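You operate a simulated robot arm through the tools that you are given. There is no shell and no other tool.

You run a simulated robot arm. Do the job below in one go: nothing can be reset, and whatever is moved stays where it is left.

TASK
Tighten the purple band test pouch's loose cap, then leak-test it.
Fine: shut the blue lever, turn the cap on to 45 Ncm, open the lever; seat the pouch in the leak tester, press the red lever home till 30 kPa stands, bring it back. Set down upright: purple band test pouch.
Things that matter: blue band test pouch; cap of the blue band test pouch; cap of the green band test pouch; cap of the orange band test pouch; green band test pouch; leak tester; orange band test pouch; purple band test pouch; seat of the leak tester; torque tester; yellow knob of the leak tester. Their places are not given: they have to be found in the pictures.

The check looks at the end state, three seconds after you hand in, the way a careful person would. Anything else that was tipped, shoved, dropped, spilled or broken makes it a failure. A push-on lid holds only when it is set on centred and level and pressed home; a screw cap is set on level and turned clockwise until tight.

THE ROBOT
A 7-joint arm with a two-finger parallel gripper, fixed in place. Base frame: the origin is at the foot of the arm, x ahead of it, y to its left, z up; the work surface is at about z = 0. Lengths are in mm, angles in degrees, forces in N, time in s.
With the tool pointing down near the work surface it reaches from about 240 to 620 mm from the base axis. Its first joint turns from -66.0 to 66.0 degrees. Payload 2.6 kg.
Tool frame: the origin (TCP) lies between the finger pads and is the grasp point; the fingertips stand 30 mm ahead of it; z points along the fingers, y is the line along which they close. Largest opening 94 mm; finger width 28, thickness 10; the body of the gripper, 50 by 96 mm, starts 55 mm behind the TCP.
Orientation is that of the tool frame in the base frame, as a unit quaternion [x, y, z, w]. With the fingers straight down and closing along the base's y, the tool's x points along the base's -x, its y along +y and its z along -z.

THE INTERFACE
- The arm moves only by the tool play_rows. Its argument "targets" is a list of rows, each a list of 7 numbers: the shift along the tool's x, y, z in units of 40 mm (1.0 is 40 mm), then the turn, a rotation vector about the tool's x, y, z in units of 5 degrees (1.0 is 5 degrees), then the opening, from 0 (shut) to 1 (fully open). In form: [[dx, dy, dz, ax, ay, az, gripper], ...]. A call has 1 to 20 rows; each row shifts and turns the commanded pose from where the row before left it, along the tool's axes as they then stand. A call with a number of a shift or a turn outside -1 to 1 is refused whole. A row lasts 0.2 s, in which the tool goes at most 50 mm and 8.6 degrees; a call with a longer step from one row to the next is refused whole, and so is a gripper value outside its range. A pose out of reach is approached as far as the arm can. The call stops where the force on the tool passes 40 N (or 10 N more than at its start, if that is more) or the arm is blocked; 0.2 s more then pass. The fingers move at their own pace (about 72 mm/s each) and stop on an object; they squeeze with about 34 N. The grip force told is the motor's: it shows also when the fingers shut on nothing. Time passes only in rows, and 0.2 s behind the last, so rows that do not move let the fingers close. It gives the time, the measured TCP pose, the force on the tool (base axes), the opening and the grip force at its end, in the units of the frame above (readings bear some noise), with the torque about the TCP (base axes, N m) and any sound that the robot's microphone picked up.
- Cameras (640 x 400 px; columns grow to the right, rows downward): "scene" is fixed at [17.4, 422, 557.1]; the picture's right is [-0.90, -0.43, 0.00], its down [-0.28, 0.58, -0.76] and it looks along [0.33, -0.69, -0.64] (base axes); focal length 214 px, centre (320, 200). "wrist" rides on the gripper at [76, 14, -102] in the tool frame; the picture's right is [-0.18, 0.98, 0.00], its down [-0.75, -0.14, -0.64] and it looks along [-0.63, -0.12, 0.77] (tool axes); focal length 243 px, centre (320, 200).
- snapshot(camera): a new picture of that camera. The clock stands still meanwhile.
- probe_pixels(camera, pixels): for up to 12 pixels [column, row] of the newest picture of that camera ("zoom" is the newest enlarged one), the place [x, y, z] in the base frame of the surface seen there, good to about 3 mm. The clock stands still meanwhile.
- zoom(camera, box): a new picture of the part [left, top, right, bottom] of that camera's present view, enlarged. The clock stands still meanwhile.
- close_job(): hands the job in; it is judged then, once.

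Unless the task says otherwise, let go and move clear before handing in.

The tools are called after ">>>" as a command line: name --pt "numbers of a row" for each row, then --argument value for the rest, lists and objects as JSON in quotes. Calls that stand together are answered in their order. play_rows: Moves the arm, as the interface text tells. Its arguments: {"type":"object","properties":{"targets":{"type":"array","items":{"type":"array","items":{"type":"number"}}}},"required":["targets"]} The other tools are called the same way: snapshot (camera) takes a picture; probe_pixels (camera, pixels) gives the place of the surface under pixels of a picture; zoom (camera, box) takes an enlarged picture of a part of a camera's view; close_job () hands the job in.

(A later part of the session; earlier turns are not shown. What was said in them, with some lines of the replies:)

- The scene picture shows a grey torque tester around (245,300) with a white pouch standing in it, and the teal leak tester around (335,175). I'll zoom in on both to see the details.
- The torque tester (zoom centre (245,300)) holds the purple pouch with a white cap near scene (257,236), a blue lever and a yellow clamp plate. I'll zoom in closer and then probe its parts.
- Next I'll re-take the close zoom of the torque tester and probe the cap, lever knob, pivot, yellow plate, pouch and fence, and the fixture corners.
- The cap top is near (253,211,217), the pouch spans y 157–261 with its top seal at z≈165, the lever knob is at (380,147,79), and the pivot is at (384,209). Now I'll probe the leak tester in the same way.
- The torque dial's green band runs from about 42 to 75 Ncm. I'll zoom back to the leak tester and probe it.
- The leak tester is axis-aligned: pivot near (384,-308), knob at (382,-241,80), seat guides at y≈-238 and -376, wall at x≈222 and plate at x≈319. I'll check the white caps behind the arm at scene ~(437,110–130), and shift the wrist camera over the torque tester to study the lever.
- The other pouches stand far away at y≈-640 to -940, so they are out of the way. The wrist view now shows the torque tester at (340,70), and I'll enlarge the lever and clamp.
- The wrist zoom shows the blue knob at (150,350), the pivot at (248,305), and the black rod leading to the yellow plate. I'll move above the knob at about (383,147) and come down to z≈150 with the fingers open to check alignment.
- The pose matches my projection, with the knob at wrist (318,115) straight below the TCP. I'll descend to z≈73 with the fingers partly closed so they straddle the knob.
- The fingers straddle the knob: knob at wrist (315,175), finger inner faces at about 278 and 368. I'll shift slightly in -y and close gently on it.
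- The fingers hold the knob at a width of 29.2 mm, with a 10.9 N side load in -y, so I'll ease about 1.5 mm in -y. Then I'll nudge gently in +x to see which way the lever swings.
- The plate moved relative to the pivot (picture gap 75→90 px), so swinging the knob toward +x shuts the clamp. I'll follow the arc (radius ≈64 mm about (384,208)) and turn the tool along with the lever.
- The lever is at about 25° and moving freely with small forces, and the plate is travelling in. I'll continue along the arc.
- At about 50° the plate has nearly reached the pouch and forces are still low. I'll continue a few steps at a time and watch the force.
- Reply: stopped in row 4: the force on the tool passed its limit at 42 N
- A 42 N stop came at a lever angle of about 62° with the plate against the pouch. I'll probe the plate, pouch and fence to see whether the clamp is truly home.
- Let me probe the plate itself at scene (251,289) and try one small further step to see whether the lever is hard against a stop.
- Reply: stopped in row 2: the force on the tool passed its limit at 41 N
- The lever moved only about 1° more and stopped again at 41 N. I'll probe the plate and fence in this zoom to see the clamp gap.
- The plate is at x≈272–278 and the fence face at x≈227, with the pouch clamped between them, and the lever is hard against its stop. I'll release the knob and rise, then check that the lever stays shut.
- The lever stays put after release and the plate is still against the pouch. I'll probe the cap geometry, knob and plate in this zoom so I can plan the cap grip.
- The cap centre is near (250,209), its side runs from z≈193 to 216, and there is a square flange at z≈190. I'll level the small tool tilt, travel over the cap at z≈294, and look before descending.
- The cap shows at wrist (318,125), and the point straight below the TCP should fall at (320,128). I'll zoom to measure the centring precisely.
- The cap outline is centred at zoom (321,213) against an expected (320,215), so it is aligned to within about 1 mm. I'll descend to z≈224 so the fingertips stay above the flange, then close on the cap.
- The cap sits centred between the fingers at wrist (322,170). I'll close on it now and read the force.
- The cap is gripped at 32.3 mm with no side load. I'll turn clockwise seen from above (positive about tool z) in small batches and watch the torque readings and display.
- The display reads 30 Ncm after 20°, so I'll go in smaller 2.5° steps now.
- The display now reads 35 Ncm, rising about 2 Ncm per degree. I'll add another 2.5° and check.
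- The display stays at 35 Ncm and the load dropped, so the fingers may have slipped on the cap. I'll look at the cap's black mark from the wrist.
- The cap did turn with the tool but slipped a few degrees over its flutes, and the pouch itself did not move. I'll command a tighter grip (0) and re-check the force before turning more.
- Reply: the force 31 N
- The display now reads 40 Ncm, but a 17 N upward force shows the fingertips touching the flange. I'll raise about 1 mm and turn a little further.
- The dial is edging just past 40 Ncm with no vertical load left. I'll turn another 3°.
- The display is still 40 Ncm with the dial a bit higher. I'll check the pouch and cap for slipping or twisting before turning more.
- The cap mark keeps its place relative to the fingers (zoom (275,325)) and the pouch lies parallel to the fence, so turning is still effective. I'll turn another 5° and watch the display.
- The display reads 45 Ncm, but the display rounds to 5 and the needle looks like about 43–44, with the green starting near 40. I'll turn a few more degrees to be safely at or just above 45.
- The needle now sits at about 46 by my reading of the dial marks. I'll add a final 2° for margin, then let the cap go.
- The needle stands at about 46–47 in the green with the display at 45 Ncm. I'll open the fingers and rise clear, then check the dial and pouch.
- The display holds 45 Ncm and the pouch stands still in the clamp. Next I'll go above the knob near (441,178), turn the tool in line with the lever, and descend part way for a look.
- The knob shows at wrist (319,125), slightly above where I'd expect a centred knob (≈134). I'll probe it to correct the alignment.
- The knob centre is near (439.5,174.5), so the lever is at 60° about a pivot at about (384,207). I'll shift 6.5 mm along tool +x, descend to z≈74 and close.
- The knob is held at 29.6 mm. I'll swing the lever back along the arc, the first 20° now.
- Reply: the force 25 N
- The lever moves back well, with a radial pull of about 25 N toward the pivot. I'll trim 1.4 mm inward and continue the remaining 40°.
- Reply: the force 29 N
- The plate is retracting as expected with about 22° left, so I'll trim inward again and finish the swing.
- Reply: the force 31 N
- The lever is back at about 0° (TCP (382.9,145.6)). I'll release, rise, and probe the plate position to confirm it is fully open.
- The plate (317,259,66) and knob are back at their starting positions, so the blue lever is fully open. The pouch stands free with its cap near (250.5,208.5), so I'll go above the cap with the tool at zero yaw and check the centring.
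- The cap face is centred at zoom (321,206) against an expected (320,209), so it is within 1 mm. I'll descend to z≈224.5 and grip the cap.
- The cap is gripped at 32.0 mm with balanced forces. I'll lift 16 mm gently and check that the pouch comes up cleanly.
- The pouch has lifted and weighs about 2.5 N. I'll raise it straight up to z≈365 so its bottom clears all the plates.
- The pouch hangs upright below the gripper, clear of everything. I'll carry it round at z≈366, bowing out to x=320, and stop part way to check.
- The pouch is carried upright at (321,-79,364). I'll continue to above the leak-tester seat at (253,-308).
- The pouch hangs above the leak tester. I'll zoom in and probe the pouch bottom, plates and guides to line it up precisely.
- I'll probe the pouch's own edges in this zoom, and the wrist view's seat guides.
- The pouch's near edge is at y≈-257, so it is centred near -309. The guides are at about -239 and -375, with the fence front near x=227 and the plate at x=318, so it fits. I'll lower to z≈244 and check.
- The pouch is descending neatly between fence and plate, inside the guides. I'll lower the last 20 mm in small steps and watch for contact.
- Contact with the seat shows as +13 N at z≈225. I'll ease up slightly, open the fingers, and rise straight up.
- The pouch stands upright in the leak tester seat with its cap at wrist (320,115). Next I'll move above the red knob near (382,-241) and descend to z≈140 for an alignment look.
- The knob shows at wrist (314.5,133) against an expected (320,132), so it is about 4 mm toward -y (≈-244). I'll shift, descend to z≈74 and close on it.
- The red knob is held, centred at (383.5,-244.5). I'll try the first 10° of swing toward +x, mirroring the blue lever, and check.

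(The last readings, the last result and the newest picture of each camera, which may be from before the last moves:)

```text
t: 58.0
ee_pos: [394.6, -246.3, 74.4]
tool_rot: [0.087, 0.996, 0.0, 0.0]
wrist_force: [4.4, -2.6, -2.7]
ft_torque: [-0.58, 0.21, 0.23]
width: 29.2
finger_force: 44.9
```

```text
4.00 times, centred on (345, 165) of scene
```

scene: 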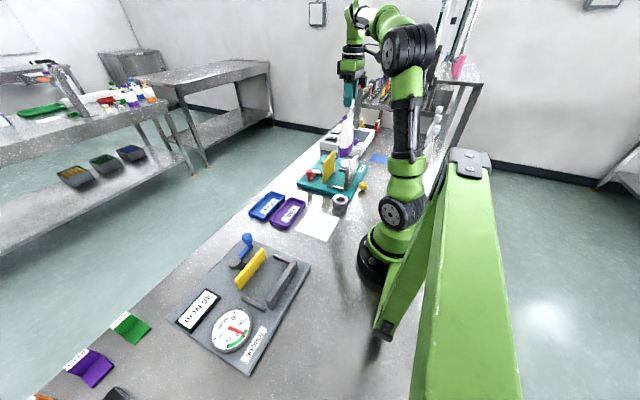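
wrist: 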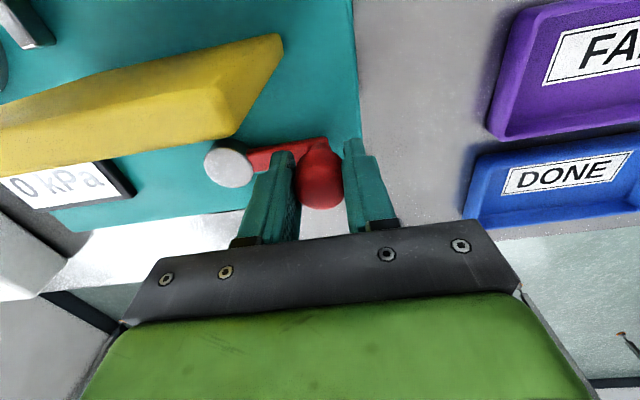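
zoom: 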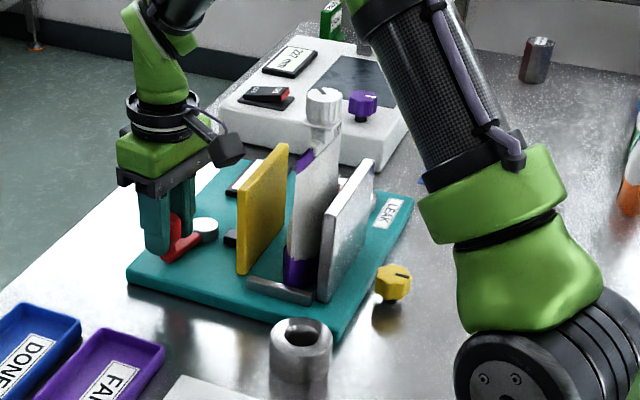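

The lever follows with little force and the yellow plate is moving in. I'll continue to about 40°.

>>> play_rows --pt "-0.14 -0.006 0 0 0 1 0.2" --pt "-0.14 -0.006 0 0 0 1 0.2" --pt "-0.14 -0.006 0 0 0 1 0.2" --pt "-0.14 -0.006 0 0 0 1 0.2" --pt "-0.14 -0.006 0 0 0 1 0.2" --pt "-0.14 -0.006 0 0 0 1 0.2" --pt "0 0 0 0 0 0 0.2"

>>> zoom --camera "scene" --box '[300, 115, 390, 215]'

>>> snapshot --camera "wrist"

```text
t: 59.5
ee_pos: [424.7, -258.5, 73.7]
tool_rot: [0.342, 0.94, 0.001, 0.0]
wrist_force: [5.0, -0.4, -2.2]
ft_torque: [-0.67, -0.21, 0.24]
width: 29.4
finger_force: 45.5
```

```text
4.00 times, centred on (345, 165) of scene
```

zoom: 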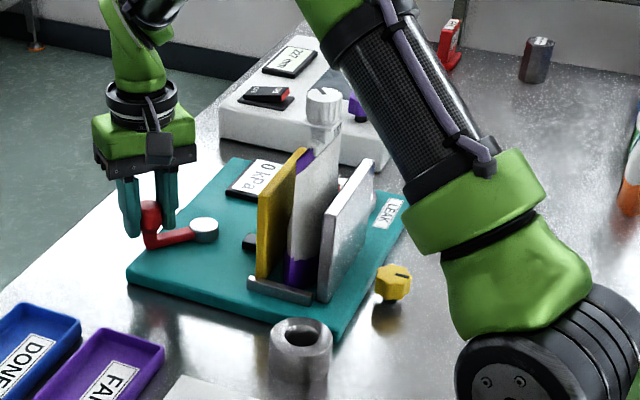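

```text
taken
```

wrist: 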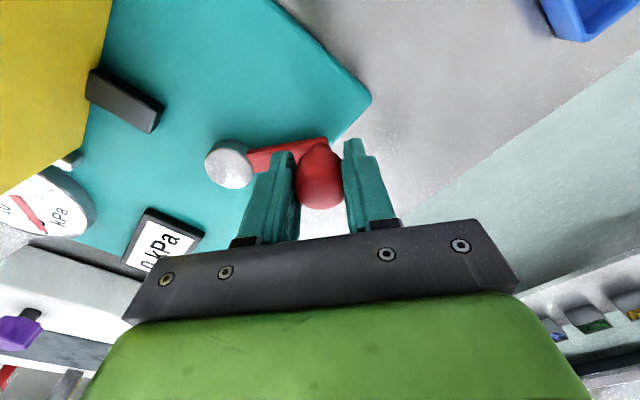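

At about 40° the display still reads 0 kPa and the plate is just touching the pouch. I'll continue in smaller steps while watching the gauge.

>>> play_rows --pt "-0.14 -0.006 0 0 0 1 0.2" --pt "-0.14 -0.006 0 0 0 1 0.2" --pt "0 0 0 0 0 0 0.2"

>>> zoom --camera "scene" --box '[300, 115, 390, 215]'

>>> snapshot --camera "wrist"

```text
t: 60.4
ee_pos: [432.7, -266.3, 73.9]
tool_rot: [0.421, 0.907, 0.002, 0.0]
wrist_force: [9.0, 5.0, 0.9]
ft_torque: [-0.62, 0.19, 0.13]
width: 29.5
finger_force: 45.1
```

```text
4.00 times, centred on (345, 165) of scene
```

zoom: 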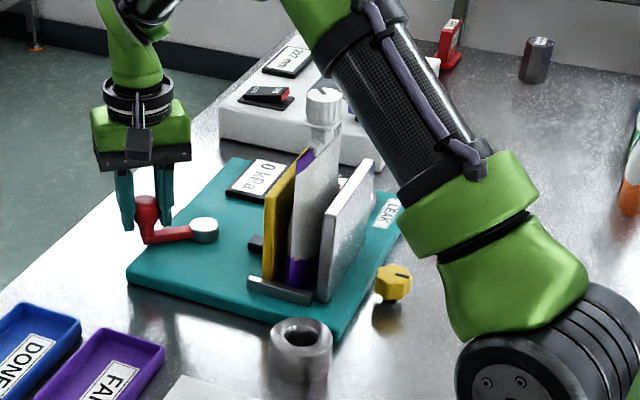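

```text
taken
```

wrist: 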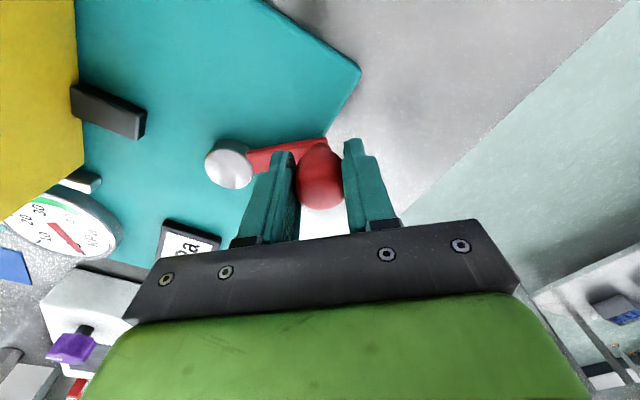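

At about 50° the display still reads 0 kPa and forces are low. I'll take another 5° step.

>>> play_rows --pt "-0.14 -0.006 0 0 0 1 0.2" --pt "0 0 0 0 0 0 0.2"

>>> zoom --camera "scene" --box '[310, 120, 370, 200]'

>>> zoom --camera "wrist" --box '[0, 140, 240, 300]'

```text
t: 61.0
ee_pos: [436.4, -271.0, 75.0]
tool_rot: [0.461, 0.887, 0.001, 0.0]
wrist_force: [11.3, 6.6, 2.0]
ft_torque: [-0.38, 0.1, 0.13]
width: 29.5
finger_force: 45.2
```

```text
5.00 times, centred on (340, 160) of scene
```

zoom: 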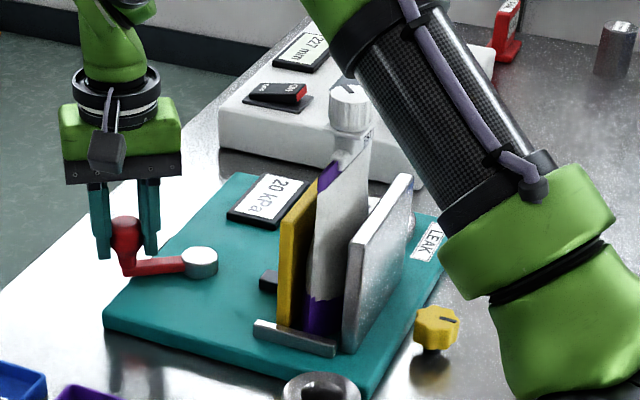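

```text
2.50 times, centred on (120, 220) of wrist
```

zoom: 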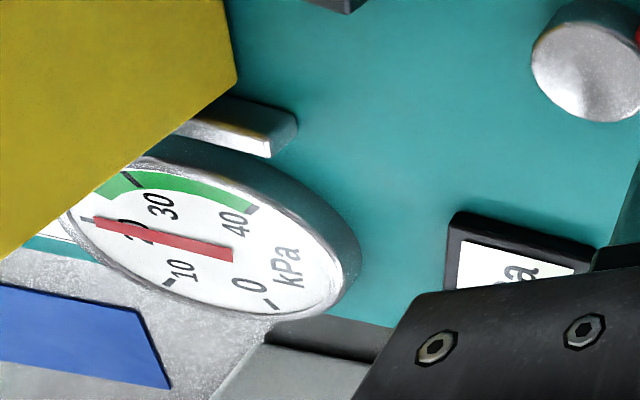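

The display reads 20 kPa at about 55°. I'll continue with a 2.5° step toward home.

>>> play_rows --pt "-0.07 -0.003 0 0 0 0.5 0.2" --pt "0 0 0 0 0 0 0.2"

>>> zoom --camera "scene" --box '[310, 120, 370, 200]'

>>> zoom --camera "wrist" --box '[0, 140, 240, 300]'

```text
t: 61.5
ee_pos: [439.0, -271.8, 74.0]
tool_rot: [0.48, 0.877, 0.002, -0.001]
wrist_force: [15.4, 9.8, 4.5]
ft_torque: [-0.34, 0.32, -0.02]
width: 29.5
finger_force: 45.0
```

```text
5.00 times, centred on (340, 160) of scene
```

zoom: 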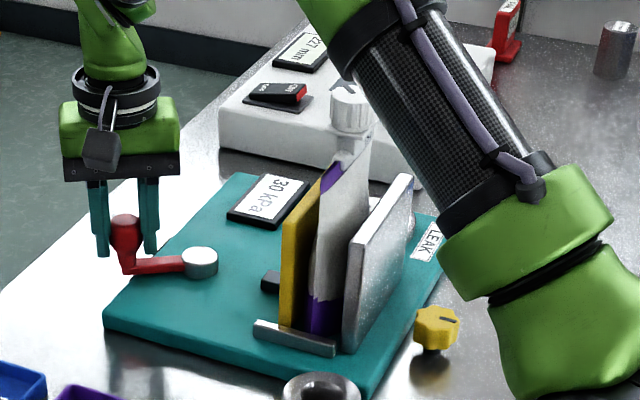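

```text
2.50 times, centred on (120, 220) of wrist
```

zoom: 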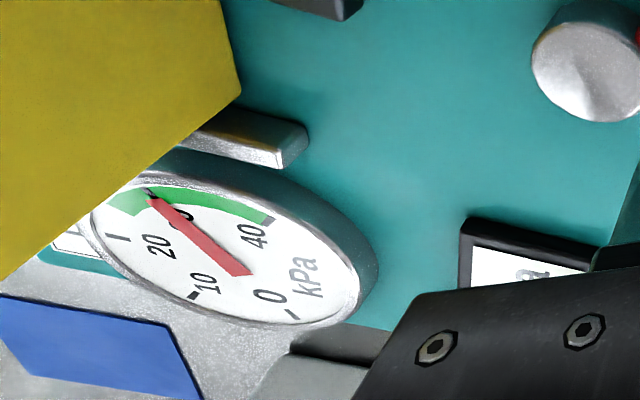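

The display reads 30 kPa and the needle sits at 30 in the green. I'll hold for about 2 s to see whether the pressure stands.

>>> play_rows --pt "0 0 0 0 0 0 0.2" --pt "0 0 0 0 0 0 0.2" --pt "0 0 0 0 0 0 0.2" --pt "0 0 0 0 0 0 0.2" --pt "0 0 0 0 0 0 0.2" --pt "0 0 0 0 0 0 0.2" --pt "0 0 0 0 0 0 0.2" --pt "0 0 0 0 0 0 0.2" --pt "0 0 0 0 0 0 0.2" --pt "0 0 0 0 0 0 0.2"

>>> zoom --camera "scene" --box '[310, 120, 370, 200]'

>>> zoom --camera "wrist" --box '[0, 140, 240, 300]'

```text
t: 63.8
ee_pos: [438.0, -271.5, 74.5]
tool_rot: [0.48, 0.877, 0.002, 0.001]
wrist_force: [17.2, 11.7, 11.2]
ft_torque: [-0.14, 0.33, -0.03]
width: 29.6
finger_force: 44.5
```

```text
5.00 times, centred on (340, 160) of scene
```

zoom: 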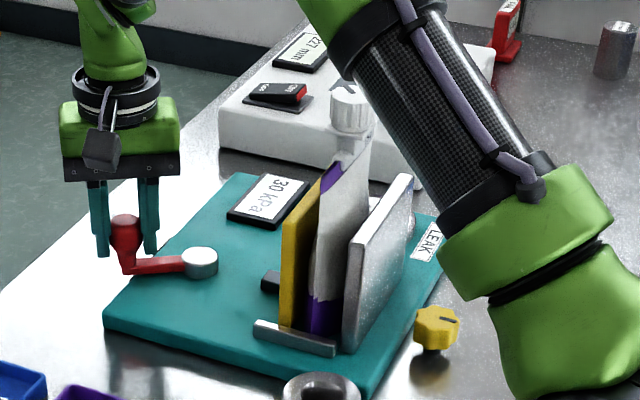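

```text
2.50 times, centred on (120, 220) of wrist
```

zoom: 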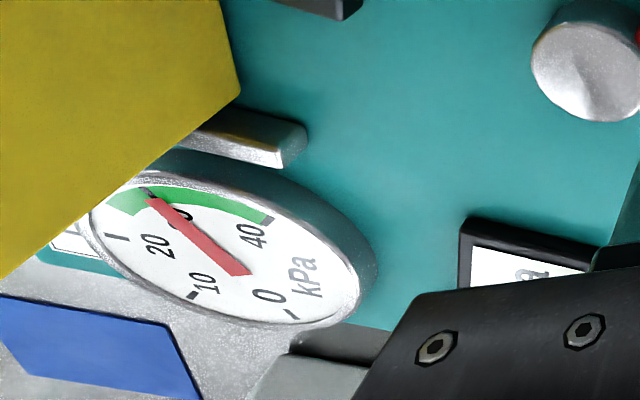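

The pressure stands at 30 kPa after 2 s with the lever nearly home. I'll press about 1.5° further to make sure it is home while staying inside the green, and re-read.

>>> play_rows --pt "-0.04 -0.002 0 0 0 0.3 0.2" --pt "0 0 0 0 0 0 0.2" --pt "0 0 0 0 0 0 0.2"

>>> zoom --camera "scene" --box '[310, 120, 370, 200]'

>>> zoom --camera "wrist" --box '[0, 140, 240, 300]'

```text
t: 64.5
ee_pos: [439.6, -273.7, 74.3]
tool_rot: [0.491, 0.871, 0.002, 0.0]
wrist_force: [14.9, 13.7, 14.9]
ft_torque: [-0.16, 0.38, -0.2]
width: 29.5
finger_force: 45.2
```

```text
5.00 times, centred on (340, 160) of scene
```

zoom: 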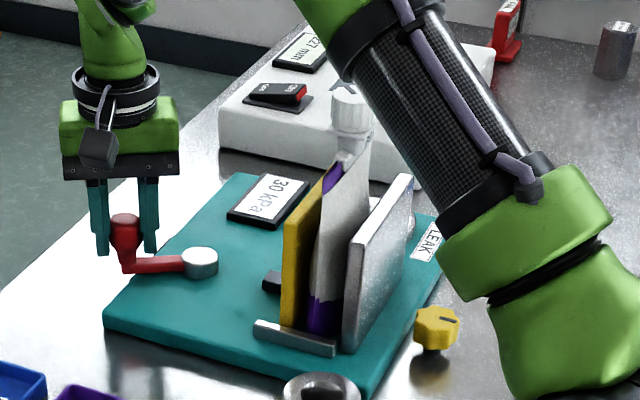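

```text
2.50 times, centred on (120, 220) of wrist
```

zoom: 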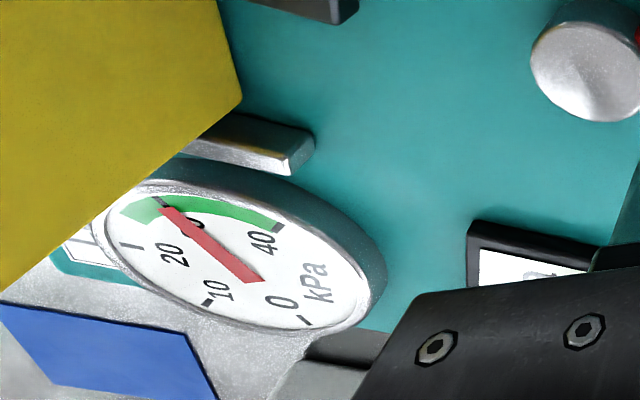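

The display still reads 30 kPa with the needle barely above 30, so the pressure levels off. I'll take one more small step to reach the stop and then hold.

>>> play_rows --pt "-0.04 -0.002 0 0 0 0.3 0.2" --pt "0 0 0 0 0 0 0.2" --pt "0 0 0 0 0 0 0.2" --pt "0 0 0 0 0 0 0.2" --pt "0 0 0 0 0 0 0.2" --pt "0 0 0 0 0 0 0.2"

>>> zoom --camera "scene" --box '[310, 120, 370, 200]'

>>> zoom --camera "wrist" --box '[0, 140, 240, 300]'

```text
t: 66.0
ee_pos: [439.6, -274.3, 74.3]
tool_rot: [0.501, 0.865, 0.002, 0.0]
wrist_force: [17.4, 11.9, 12.4]
ft_torque: [-0.13, 0.35, -0.01]
width: 29.4
finger_force: 44.5
```

```text
5.00 times, centred on (340, 160) of scene
```

zoom: 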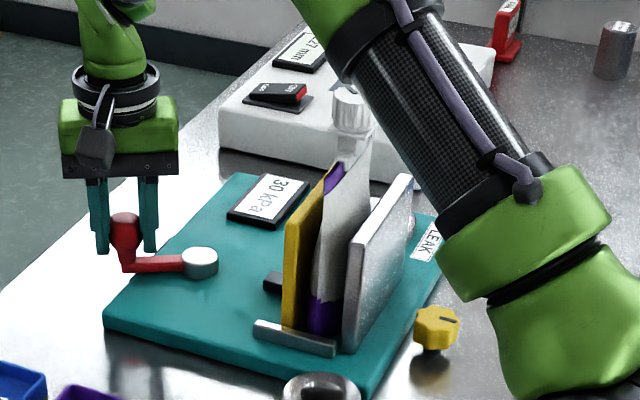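

```text
2.50 times, centred on (120, 220) of wrist
```

zoom: 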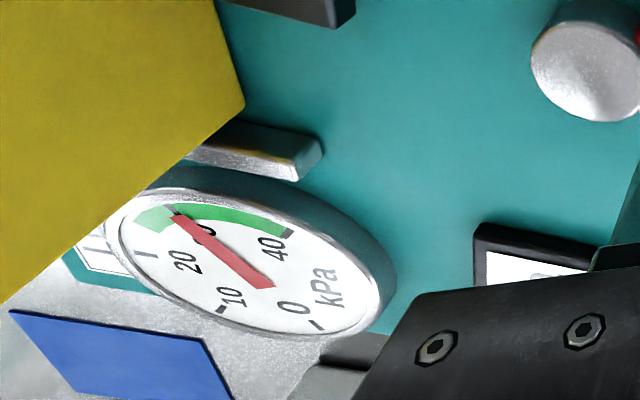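

The lever is home at about 60° and 30 kPa stands steadily. I'll hold another 2 s, then swing the lever back the first 20°.

>>> play_rows --pt "0 0 0 0 0 0 0.2" --pt "0 0 0 0 0 0 0.2" --pt "0 0 0 0 0 0 0.2" --pt "0 0 0 0 0 0 0.2" --pt "0 0 0 0 0 0 0.2" --pt "0 0 0 0 0 0 0.2" --pt "0 0 0 0 0 0 0.2" --pt "0 0 0 0 0 0 0.2" --pt "0 0 0 0 0 0 0.2" --pt "0 0 0 0 0 0 0.2"

>>> zoom --camera "scene" --box '[310, 120, 370, 200]'

>>> play_rows --pt "0.14 -0.006 0 0 0 -1 0.2" --pt "0.14 -0.006 0 0 0 -1 0.2" --pt "0.14 -0.006 0 0 0 -1 0.2" --pt "0.14 -0.006 0 0 0 -1 0.2" --pt "0 0 0 0 0 0 0.2"

>>> zoom --camera "scene" --box '[300, 115, 390, 215]'

```text
t: 68.2
ee_pos: [440.2, -275.3, 74.5]
tool_rot: [0.501, 0.865, 0.001, -0.001]
wrist_force: [20.4, 10.6, 7.9]
ft_torque: [-0.25, 0.23, 0.14]
width: 29.5
finger_force: 44.6
```

```text
5.00 times, centred on (340, 160) of scene
```

zoom: 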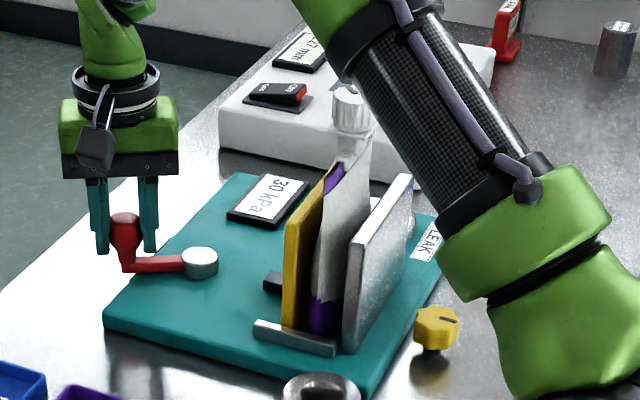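

```text
t: 69.3
ee_pos: [424.1, -257.6, 74.7]
tool_rot: [0.343, 0.939, 0.001, -0.001]
wrist_force: [13.8, 10.7, 0.3]
ft_torque: [-0.48, -0.01, 0.34]
width: 29.5
finger_force: 44.6
```

```text
4.00 times, centred on (345, 165) of scene
```

zoom: 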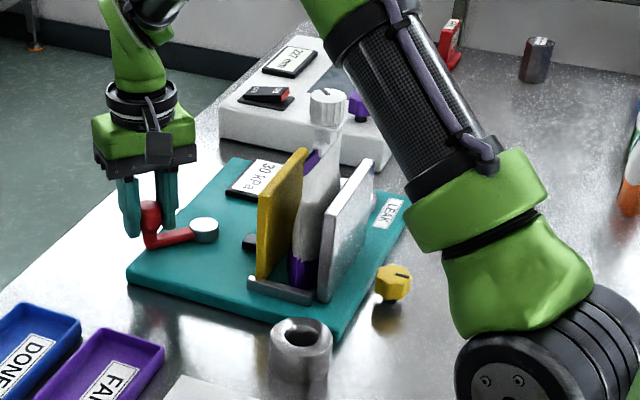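

The plate is retracting, the pouch stays upright, and the display holds 30 kPa. I'll continue the swing back with a slight outward trim.

>>> play_rows --pt "0.14 0.015 0 0 0 -1 0.2" --pt "0.14 -0.004 0 0 0 -1 0.2" --pt "0.14 -0.006 0 0 0 -1 0.2" --pt "0.14 -0.006 0 0 0 -1 0.2" --pt "0 0 0 0 0 0 0.2"

>>> play_rows --pt "0.14 -0.006 0 0 0 -1 0.2" --pt "0.14 -0.006 0 0 0 -1 0.2" --pt "0.14 -0.006 0 0 0 -1 0.2" --pt "0.14 -0.006 0 0 0 -1 0.2" --pt "0 0 0 0 0 0 0.2"

>>> zoom --camera "scene" --box '[300, 115, 390, 215]'

```text
t: 70.5
ee_pos: [403.8, -248.4, 75.0]
tool_rot: [0.176, 0.984, 0.0, -0.002]
wrist_force: [3.9, 1.6, -0.9]
ft_torque: [0.39, -0.54, 0.19]
width: 29.5
finger_force: 45.3
```

```text
t: 71.8
ee_pos: [381.9, -246.0, 75.2]
tool_rot: [0.004, 1.0, -0.001, -0.001]
wrist_force: [-5.9, -12.6, 3.9]
ft_torque: [0.47, 0.42, -0.51]
width: 29.9
finger_force: 45.5
```

```text
4.00 times, centred on (345, 165) of scene
```

zoom: 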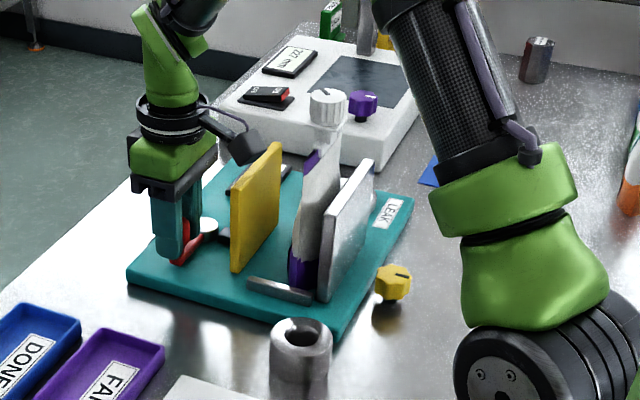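

The red lever is back at its start position and the plate is fully retracted. I'll release the knob and rise clear, then look.

>>> play_rows --pt "0 0 0 0 0 0 0.5" --pt "0 0 0 0 0 0 0.6" --pt "0 0 -0.5 0 0 0 0.6" --pt "0 0 -1 0 0 0 0.6" --pt "0 0 -1 0 0 0 0.6" --pt "0 0 -1 0 0 0 0.6" --pt "0 0 -1 0 0 0 0.6" --pt "0 0 -1 0 0 0 0.6" --pt "0 0 -0.5 0 0 0 0.6" --pt "0 0 0 0 0 0 0.6"

>>> snapshot --camera "scene"

>>> zoom --camera "scene" --box '[290, 140, 380, 220]'

>>> probe_pixels --camera "zoom" --pixels '[[190, 155], [225, 155], [265, 110], [318, 60], [265, 205], [352, 75], [375, 150], [345, 100], [350, 120]]'

>>> snapshot --camera "wrist"

```text
t: 74.0
ee_pos: [384.2, -243.3, 315.3]
tool_rot: [0.003, 1.0, 0.001, -0.001]
wrist_force: [0.1, 0.4, -0.2]
ft_torque: [0.02, 0.03, 0.0]
width: 56.8
finger_force: 0.0
```

```text
taken
```

scene: 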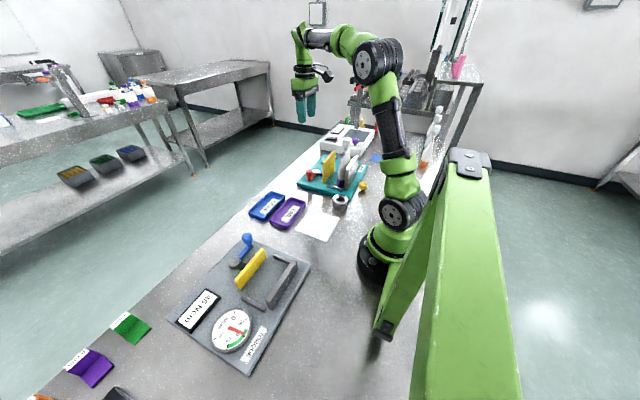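

```text
5.00 times, centred on (335, 180) of scene
```

zoom: 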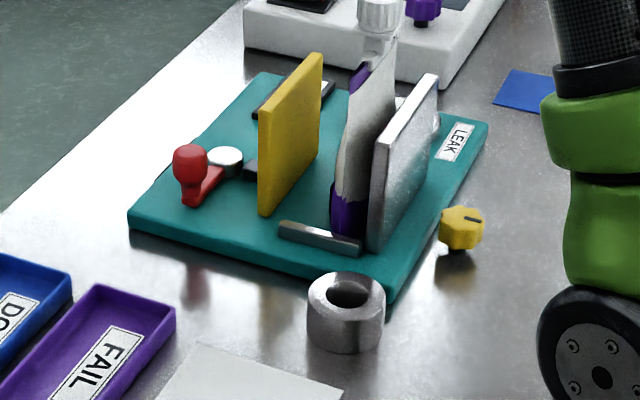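

```text
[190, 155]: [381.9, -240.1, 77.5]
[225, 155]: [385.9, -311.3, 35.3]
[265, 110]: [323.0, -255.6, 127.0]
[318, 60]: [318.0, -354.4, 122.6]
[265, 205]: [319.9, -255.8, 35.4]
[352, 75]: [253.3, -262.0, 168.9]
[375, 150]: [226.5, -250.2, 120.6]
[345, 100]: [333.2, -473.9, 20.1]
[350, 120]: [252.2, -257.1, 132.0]
```

```text
taken
```

wrist: 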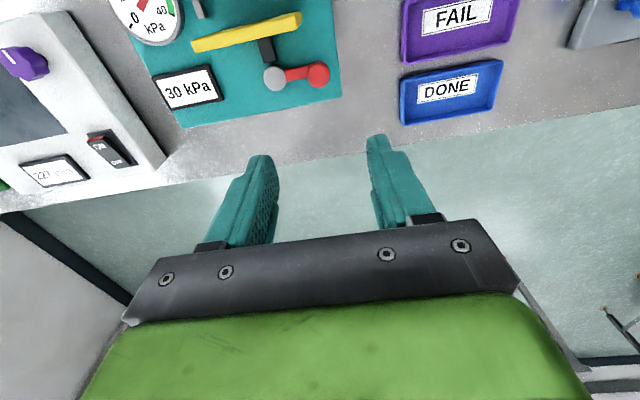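

Both levers are back at their start points (red knob (382,-240,78), plate at x≈319), and the pouch stands upright in the seat with the 30 kPa reading held. I'll back the arm away to a clear pose and open the gripper, then take a final look.

>>> play_rows --pt "0 0.4 -0.4 0 0 0 0.6" --pt "0.05 0.8 -0.4 0 0 0 0.6" --pt "0.1 0.9 -0.3 0 0 0 0.8" --pt "0.1 0.9 0 0 0 0 1" --pt "0.1 0.9 0 0 0 0 1" --pt "0.1 0.9 0 0 0 0 1" --pt "0.1 0.9 0 0 0 0 1" --pt "0 0.9 0 0 0 0 1" --pt "0 0.3 0 0 0 0 1" --pt "0 0 0 0 0 0 1"

>>> snapshot --camera "scene"

>>> zoom --camera "scene" --box '[310, 120, 390, 210]'

>>> probe_pixels --camera "zoom" --pixels '[[298, 85], [283, 80], [313, 80], [285, 160], [270, 275], [285, 220], [300, 150], [298, 110]]'

>>> snapshot --camera "wrist"

```text
t: 76.2
ee_pos: [365.2, 34.0, 360.1]
tool_rot: [0.003, 1.0, 0.0, 0.0]
wrist_force: [0.1, 0.1, 0.5]
ft_torque: [-0.02, -0.01, 0.01]
width: 94.2
finger_force: 0.1
```

```text
taken
```

scene: 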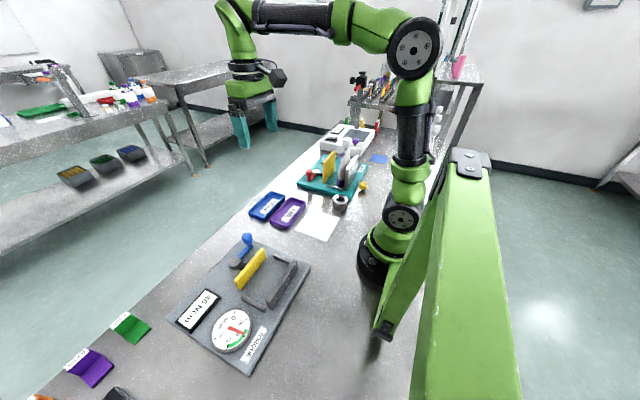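

```text
4.44 times, centred on (350, 165) of scene
```

zoom: 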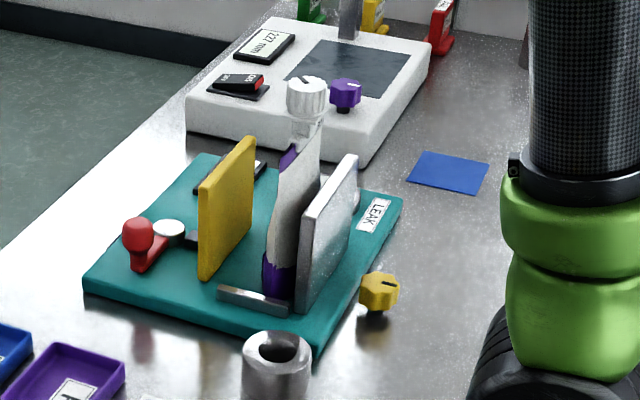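

```text
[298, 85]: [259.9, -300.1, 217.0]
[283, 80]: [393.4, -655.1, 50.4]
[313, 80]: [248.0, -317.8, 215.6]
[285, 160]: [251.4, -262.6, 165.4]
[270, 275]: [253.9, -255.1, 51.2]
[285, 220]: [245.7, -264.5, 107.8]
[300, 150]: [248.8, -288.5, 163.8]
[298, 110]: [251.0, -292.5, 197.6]
```

```text
taken
```

wrist: 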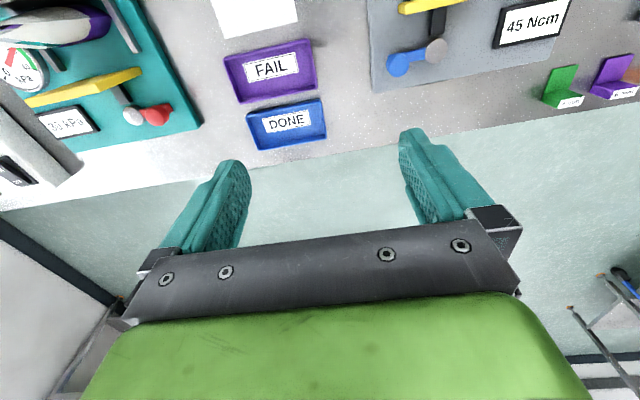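

The pouch stands upright and free in the leak tester seat, with its cap top at about (252,-307,216). The displays hold 45 Ncm and 30 kPa, both levers are open, nothing else has moved, and the arm is clear, so I'm handing in.

>>> close_job

```text
The job is handed in.
```

The purple band pouch's cap is tightened and the pouch has been leak-tested. I've handed the job in, but the hand-in gave no verdict.

- **Cap:** I shut the blue lever to clamp the pouch and turned the cap clockwise. The torque display read 45 Ncm, with the needle at about 46–47 in the green. The fingers slipped a few degrees on the cap partway through, so I re-gripped and carried on. The lever is open again at its starting position.
- **Leak test:** I moved the pouch to the leak tester seat and pressed the red lever home. The display read 30 kPa and held there for several seconds. The lever is back at its starting position.
- **End state:** The pouch stands upright and released in the leak tester seat. The arm is back near its starting pose with the gripper open. In the final pictures nothing else looked moved or tipped.

**My reading of the task:** I took "bring it back" to mean the red lever. No other place was named for the pouch, so I left it standing in the leak tester seat.
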